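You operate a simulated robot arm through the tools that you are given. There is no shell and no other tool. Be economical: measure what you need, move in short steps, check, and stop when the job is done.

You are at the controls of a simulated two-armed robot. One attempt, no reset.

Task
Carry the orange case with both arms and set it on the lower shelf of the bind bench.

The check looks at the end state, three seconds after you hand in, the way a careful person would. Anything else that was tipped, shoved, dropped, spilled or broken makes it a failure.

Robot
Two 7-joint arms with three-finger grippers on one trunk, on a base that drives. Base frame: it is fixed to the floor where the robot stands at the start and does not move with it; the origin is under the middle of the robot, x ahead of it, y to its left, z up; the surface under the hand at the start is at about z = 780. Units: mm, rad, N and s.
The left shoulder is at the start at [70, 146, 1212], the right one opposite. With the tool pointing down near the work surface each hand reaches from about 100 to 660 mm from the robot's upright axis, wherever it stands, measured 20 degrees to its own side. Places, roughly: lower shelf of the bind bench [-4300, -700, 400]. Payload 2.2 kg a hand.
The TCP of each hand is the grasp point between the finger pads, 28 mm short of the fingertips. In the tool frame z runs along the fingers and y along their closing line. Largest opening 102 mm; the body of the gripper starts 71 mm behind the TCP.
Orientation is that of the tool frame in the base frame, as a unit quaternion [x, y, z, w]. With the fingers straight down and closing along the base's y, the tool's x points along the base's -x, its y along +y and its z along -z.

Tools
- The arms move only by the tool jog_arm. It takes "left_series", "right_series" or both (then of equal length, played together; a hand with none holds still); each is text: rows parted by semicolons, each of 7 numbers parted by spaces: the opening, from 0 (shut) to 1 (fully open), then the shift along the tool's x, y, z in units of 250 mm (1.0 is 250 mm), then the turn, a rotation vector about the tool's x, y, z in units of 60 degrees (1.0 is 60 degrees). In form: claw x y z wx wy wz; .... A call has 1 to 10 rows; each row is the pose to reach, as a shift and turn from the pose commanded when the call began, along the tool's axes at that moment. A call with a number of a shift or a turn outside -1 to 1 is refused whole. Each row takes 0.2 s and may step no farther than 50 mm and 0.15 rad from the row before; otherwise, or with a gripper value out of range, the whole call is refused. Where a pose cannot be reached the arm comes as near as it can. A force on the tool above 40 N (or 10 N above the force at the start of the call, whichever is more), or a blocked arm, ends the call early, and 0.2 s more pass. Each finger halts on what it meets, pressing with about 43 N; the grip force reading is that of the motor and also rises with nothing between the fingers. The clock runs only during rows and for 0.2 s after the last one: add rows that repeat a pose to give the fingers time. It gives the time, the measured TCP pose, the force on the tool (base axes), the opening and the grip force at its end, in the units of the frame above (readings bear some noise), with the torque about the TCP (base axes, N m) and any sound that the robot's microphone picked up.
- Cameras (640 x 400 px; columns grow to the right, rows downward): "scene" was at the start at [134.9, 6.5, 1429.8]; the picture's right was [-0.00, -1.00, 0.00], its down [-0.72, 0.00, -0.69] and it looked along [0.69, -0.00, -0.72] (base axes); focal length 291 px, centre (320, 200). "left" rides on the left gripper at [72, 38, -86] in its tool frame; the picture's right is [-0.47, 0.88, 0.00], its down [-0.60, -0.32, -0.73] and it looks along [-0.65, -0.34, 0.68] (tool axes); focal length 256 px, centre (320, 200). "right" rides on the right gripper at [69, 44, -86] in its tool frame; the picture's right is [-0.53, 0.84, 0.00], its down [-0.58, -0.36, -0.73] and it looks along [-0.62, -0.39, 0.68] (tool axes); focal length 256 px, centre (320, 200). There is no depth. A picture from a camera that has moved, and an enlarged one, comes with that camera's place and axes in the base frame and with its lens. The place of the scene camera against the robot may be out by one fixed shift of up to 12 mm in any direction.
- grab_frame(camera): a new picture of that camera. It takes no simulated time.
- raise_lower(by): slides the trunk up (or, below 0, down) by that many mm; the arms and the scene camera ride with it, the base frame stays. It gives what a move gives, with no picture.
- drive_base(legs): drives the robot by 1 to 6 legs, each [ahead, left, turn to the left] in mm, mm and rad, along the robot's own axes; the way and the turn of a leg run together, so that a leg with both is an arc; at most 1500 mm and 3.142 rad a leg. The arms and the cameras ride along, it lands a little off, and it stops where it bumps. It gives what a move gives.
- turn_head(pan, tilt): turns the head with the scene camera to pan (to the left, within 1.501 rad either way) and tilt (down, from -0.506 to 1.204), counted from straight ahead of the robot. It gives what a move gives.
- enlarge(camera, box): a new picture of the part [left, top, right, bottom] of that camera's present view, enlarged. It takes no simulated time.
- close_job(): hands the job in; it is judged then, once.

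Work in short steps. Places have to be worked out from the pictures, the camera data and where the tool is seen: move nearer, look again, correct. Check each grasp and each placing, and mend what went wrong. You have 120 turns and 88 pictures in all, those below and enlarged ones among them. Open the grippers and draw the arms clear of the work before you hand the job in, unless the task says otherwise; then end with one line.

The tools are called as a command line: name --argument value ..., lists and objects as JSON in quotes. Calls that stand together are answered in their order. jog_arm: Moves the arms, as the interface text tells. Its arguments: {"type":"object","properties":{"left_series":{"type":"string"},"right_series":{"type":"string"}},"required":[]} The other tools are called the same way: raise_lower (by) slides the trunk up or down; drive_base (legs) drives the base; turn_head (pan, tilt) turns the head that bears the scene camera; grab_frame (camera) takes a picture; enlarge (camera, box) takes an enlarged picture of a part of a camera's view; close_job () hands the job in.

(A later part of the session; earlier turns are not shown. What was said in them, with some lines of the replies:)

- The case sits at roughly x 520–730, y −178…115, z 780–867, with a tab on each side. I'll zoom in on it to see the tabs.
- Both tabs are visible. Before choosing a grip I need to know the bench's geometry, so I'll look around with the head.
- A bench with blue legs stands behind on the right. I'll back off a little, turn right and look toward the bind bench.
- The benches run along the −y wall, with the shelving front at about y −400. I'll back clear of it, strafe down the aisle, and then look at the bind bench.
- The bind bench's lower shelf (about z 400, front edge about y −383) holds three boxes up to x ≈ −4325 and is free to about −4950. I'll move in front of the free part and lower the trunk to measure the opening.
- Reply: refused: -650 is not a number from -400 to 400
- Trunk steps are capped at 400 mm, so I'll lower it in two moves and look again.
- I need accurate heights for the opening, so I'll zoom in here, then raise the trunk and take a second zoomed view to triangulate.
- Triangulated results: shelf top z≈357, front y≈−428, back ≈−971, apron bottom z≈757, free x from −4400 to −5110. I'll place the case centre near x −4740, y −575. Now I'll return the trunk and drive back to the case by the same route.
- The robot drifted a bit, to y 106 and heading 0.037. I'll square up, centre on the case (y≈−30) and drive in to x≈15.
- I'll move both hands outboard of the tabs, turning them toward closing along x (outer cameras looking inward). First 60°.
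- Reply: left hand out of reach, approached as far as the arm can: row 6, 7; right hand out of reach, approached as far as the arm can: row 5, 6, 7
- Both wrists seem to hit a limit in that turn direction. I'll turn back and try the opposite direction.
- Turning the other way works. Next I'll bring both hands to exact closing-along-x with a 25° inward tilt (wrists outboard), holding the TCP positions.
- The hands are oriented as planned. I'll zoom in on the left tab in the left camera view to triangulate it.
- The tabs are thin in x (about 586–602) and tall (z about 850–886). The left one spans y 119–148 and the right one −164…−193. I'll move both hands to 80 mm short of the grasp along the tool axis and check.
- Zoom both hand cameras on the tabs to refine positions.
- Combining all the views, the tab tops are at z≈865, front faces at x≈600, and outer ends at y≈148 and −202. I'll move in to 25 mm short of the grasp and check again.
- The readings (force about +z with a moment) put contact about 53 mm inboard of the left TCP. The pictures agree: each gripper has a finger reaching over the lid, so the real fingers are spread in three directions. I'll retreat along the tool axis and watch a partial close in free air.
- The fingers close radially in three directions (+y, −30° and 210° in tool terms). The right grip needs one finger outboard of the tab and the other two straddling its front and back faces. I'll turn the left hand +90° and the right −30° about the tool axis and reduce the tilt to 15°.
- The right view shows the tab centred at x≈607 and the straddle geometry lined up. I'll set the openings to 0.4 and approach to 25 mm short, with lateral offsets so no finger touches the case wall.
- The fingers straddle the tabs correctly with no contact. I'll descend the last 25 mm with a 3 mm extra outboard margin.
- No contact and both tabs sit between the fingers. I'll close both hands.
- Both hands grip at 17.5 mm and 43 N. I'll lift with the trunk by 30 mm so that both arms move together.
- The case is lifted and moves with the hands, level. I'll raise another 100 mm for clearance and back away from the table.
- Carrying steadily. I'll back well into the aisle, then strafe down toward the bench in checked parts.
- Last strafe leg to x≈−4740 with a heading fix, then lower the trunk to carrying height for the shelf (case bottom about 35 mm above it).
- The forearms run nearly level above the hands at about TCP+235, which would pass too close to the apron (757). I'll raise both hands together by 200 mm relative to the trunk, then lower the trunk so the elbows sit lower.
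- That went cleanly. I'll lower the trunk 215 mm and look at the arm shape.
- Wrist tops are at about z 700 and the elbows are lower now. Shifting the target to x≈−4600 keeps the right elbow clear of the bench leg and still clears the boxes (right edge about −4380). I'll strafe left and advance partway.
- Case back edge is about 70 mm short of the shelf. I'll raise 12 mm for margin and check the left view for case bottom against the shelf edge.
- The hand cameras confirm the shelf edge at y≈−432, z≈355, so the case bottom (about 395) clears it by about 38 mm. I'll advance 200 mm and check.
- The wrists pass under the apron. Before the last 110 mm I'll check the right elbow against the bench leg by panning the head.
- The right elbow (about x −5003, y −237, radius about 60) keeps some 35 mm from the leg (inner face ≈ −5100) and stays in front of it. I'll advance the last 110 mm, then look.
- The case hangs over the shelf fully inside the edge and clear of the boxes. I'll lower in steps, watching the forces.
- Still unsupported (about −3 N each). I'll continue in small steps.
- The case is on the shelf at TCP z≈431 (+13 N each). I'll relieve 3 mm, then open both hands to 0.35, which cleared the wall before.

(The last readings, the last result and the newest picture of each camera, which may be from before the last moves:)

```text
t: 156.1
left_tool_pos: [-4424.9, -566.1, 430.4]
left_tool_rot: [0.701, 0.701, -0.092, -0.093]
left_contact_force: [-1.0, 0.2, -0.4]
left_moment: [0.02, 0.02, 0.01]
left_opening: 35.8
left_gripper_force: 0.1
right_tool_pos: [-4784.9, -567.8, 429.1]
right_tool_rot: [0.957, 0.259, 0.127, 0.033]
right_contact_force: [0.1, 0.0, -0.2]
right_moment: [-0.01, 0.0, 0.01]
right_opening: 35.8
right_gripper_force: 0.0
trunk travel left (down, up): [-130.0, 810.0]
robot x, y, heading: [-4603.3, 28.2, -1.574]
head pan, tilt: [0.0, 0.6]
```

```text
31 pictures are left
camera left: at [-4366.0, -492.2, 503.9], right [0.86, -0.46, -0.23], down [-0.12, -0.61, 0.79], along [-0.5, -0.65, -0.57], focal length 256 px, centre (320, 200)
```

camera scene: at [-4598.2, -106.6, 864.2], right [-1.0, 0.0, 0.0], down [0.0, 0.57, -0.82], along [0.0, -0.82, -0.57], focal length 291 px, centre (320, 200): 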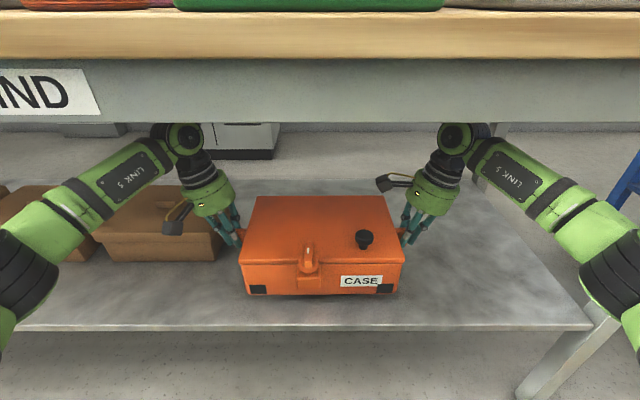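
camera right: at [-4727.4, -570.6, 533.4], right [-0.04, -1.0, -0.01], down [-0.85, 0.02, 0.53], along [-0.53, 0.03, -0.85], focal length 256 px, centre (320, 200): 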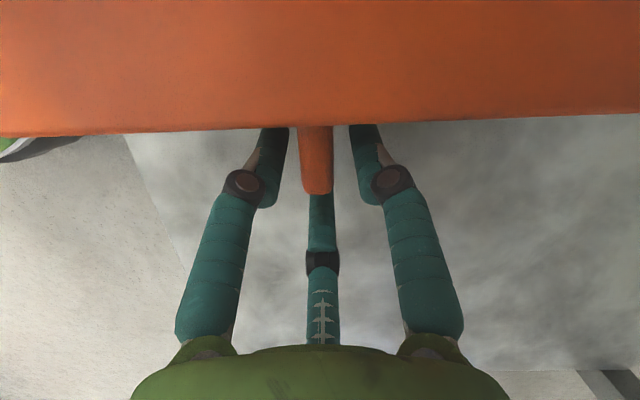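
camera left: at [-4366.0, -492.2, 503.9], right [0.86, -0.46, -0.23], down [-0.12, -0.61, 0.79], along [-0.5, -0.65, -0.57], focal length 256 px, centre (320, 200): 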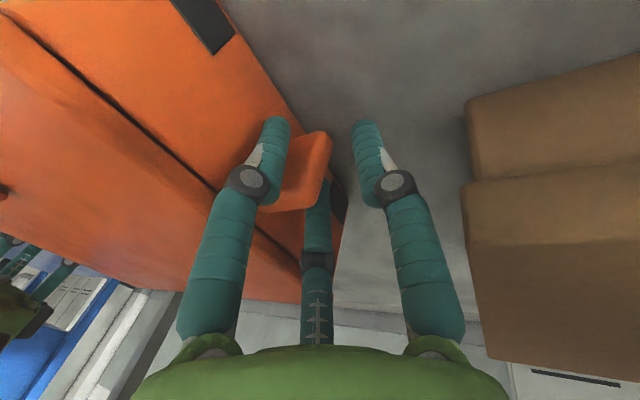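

Released; readings are zero and the fingers stand off the tabs. To stay under the bench top I'll slide both hands 40 mm straight outboard instead of up.

jog_arm --left_series "0.35 0 0.052 -0.014 0 0 0; 0.35 0 0.103 -0.027 0 0 0; 0.35 0 0.155 -0.041 0 0 0; 0.35 0 0.155 -0.041 0 0 0" --right_series "0.35 -0.045 -0.026 -0.014 0 0 0; 0.35 -0.089 -0.051 -0.027 0 0 0; 0.35 -0.134 -0.077 -0.041 0 0 0; 0.35 -0.134 -0.077 -0.041 0 0 0"

turn_head --pan -0.5 --tilt 0.6

grab_frame --camera "scene"

grab_frame --camera "left"

grab_frame --camera "right"

```text
t: 157.1
left_tool_pos: [-4384.4, -565.3, 428.9]
left_tool_rot: [0.701, 0.701, -0.091, -0.093]
left_contact_force: [0.7, -1.0, 0.1]
left_moment: [-0.01, 0.03, -0.01]
left_opening: 35.6
left_gripper_force: 0.1
right_tool_pos: [-4825.3, -568.1, 429.4]
right_tool_rot: [0.957, 0.258, 0.127, 0.033]
right_contact_force: [0.6, -0.3, 0.9]
right_moment: [-0.02, -0.02, -0.02]
right_opening: 35.7
right_gripper_force: 0.0
trunk travel left (down, up): [-130.0, 810.0]
robot x, y, heading: [-4605.9, 29.0, -1.569]
head pan, tilt: [0.0, 0.6]
```

```text
t: 158.0
left_tool_pos: [-4383.8, -564.1, 430.6]
left_tool_rot: [0.701, 0.701, -0.093, -0.092]
left_contact_force: [-0.2, -0.7, 0.7]
left_moment: [0.03, 0.02, -0.02]
left_opening: 35.9
left_gripper_force: 0.1
right_tool_pos: [-4824.0, -567.8, 430.5]
right_tool_rot: [0.957, 0.259, 0.126, 0.033]
right_contact_force: [-0.5, -0.6, -0.2]
right_moment: [0.01, -0.02, -0.01]
right_opening: 35.6
right_gripper_force: 0.1
trunk travel left (down, up): [-130.0, 810.0]
robot x, y, heading: [-4605.6, 24.5, -1.57]
head pan, tilt: [-0.499, 0.6]
```

```text
30 pictures are left
camera scene: at [-4640.5, -95.1, 827.4], right [-0.88, 0.48, 0.0], down [0.27, 0.5, -0.83], along [-0.4, -0.72, -0.56], focal length 291 px, centre (320, 200)
```

scene: 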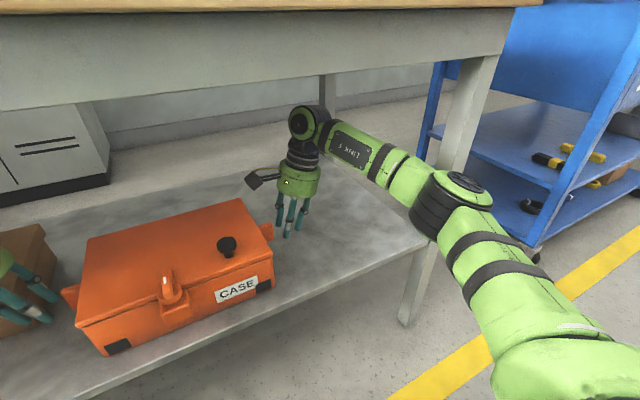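

```text
29 pictures are left
camera left: at [-4325.8, -491.6, 504.1], right [0.86, -0.46, -0.23], down [-0.12, -0.6, 0.79], along [-0.5, -0.65, -0.57], focal length 256 px, centre (320, 200)
```

left: 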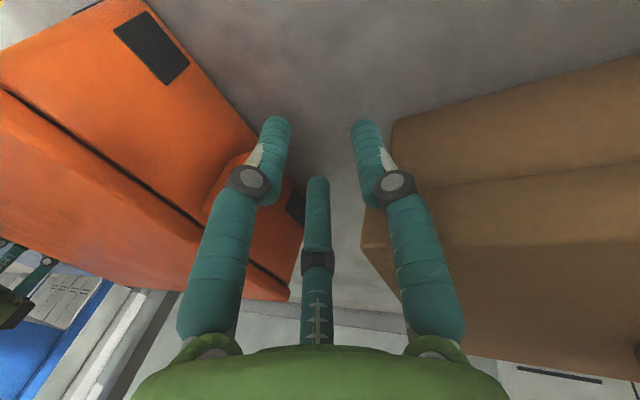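

```text
28 pictures are left
camera right: at [-4767.4, -570.6, 533.8], right [-0.04, -1.0, -0.01], down [-0.85, 0.02, 0.53], along [-0.53, 0.03, -0.85], focal length 256 px, centre (320, 200)
```

right: 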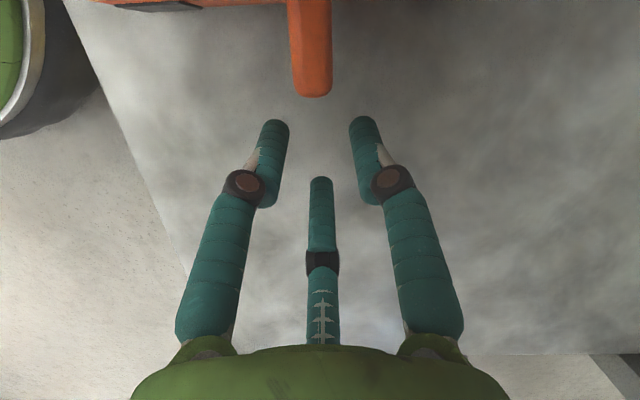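

Both hands clear the tabs. I'll back straight out of the bench.

drive_base --legs '[[-150, 0, 0]]'

drive_base --legs '[[-350, 0, 0]]'

turn_head --pan 0 --tilt 0.35

grab_frame --camera "scene"

enlarge --camera "scene" --box '[160, 170, 480, 340]'

```text
t: 159.4
left_tool_pos: [-4384.0, -415.5, 428.9]
left_tool_rot: [0.701, 0.702, -0.091, -0.092]
left_contact_force: [0.0, 0.1, 0.0]
left_moment: [-0.01, 0.01, 0.01]
left_opening: 35.8
left_gripper_force: 0.0
right_tool_pos: [-4824.1, -418.3, 430.1]
right_tool_rot: [0.957, 0.258, 0.126, 0.033]
right_contact_force: [0.1, -0.1, 0.4]
right_moment: [0.03, 0.03, 0.0]
right_opening: 35.8
right_gripper_force: 0.1
trunk travel left (down, up): [-130.0, 810.0]
robot x, y, heading: [-4601.6, 175.3, -1.573]
head pan, tilt: [-0.499, 0.6]
```

```text
t: 161.7
left_tool_pos: [-4384.7, -68.9, 430.3]
left_tool_rot: [0.702, 0.7, -0.092, -0.093]
left_contact_force: [-0.2, 0.3, 1.0]
left_moment: [-0.01, 0.02, -0.01]
left_opening: 35.5
left_gripper_force: 0.0
right_tool_pos: [-4823.4, -71.9, 430.2]
right_tool_rot: [0.958, 0.257, 0.126, 0.034]
right_contact_force: [0.6, 0.5, 0.5]
right_moment: [0.01, 0.0, -0.01]
right_opening: 35.5
right_gripper_force: 0.2
trunk travel left (down, up): [-130.0, 810.0]
robot x, y, heading: [-4601.0, 522.9, -1.572]
head pan, tilt: [-0.499, 0.6]
```

```text
t: 162.6
left_tool_pos: [-4385.1, -68.4, 429.7]
left_tool_rot: [0.702, 0.7, -0.092, -0.094]
left_contact_force: [-0.4, -0.2, 0.2]
left_moment: [0.0, 0.02, 0.01]
left_opening: 35.7
left_gripper_force: 0.1
right_tool_pos: [-4825.2, -71.8, 429.9]
right_tool_rot: [0.958, 0.257, 0.127, 0.033]
right_contact_force: [-0.4, 0.1, -0.7]
right_moment: [0.02, 0.0, 0.01]
right_opening: 35.5
right_gripper_force: 0.1
trunk travel left (down, up): [-130.0, 810.0]
robot x, y, heading: [-4599.0, 521.2, -1.573]
head pan, tilt: [0.0, 0.351]
```

```text
27 pictures are left
camera scene: at [-4597.5, 385.4, 850.1], right [-1.0, 0.01, 0.0], down [0.0, 0.34, -0.94], along [-0.01, -0.94, -0.34], focal length 291 px, centre (320, 200)
```

scene: 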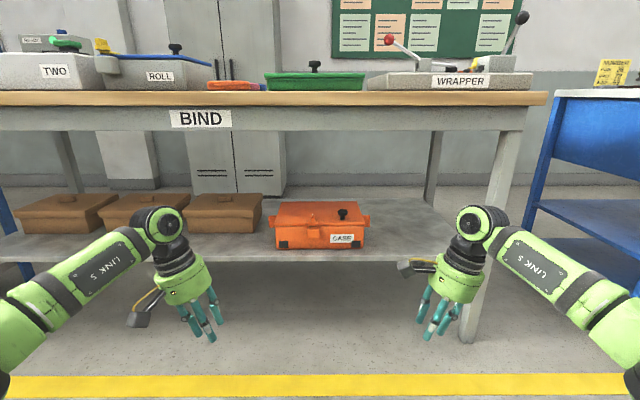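

```text
2.00 times, centred on (320, 255) of scene
camera zoom: at [-4597.5, 385.4, 850.1], right [-1.0, 0.01, 0.0], down [0.0, 0.34, -0.94], along [-0.01, -0.94, -0.34], focal length 583 px, centre (320, 90)
```

zoom: 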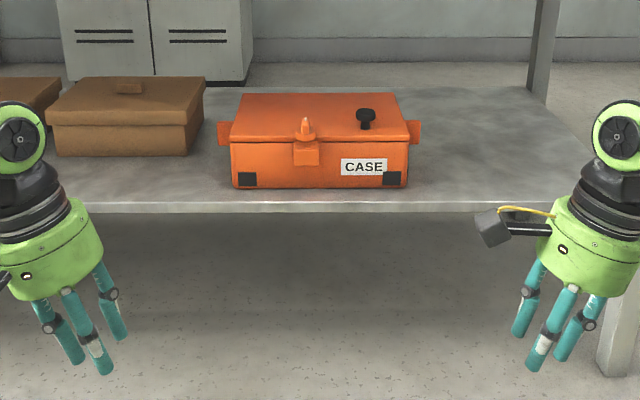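

The case stands flat and fully on the shelf, the boxes are untouched, and the arms are clear. I'll open both grippers fully and then hand in.

jog_arm --left_series "1 0 0 0 0 0 0; 1 0 0 0 0 0 0; 1 0 0 0 0 0 0" --right_series "1 0 0 0 0 0 0; 1 0 0 0 0 0 0; 1 0 0 0 0 0 0"

close_job

```text
t: 163.4
left_tool_pos: [-4385.0, -69.1, 430.1]
left_tool_rot: [0.702, 0.7, -0.092, -0.094]
left_contact_force: [0.5, 0.3, 0.0]
left_moment: [-0.01, -0.01, 0.01]
left_opening: 102.1
left_gripper_force: 0.0
right_tool_pos: [-4824.4, -71.4, 428.1]
right_tool_rot: [0.958, 0.256, 0.126, 0.034]
right_contact_force: [0.3, -0.2, 0.2]
right_moment: [0.01, -0.01, 0.0]
right_opening: 102.1
right_gripper_force: 0.1
trunk travel left (down, up): [-130.0, 810.0]
robot x, y, heading: [-4602.1, 526.0, -1.578]
head pan, tilt: [0.0, 0.351]
```

```text
The job is handed in.
```

The orange case is on the lower shelf of the bind bench, carried there with both arms; it sits flat and fully on the shelf beside the boxes, the grippers are open and clear, and the final pictures show nothing else disturbed.
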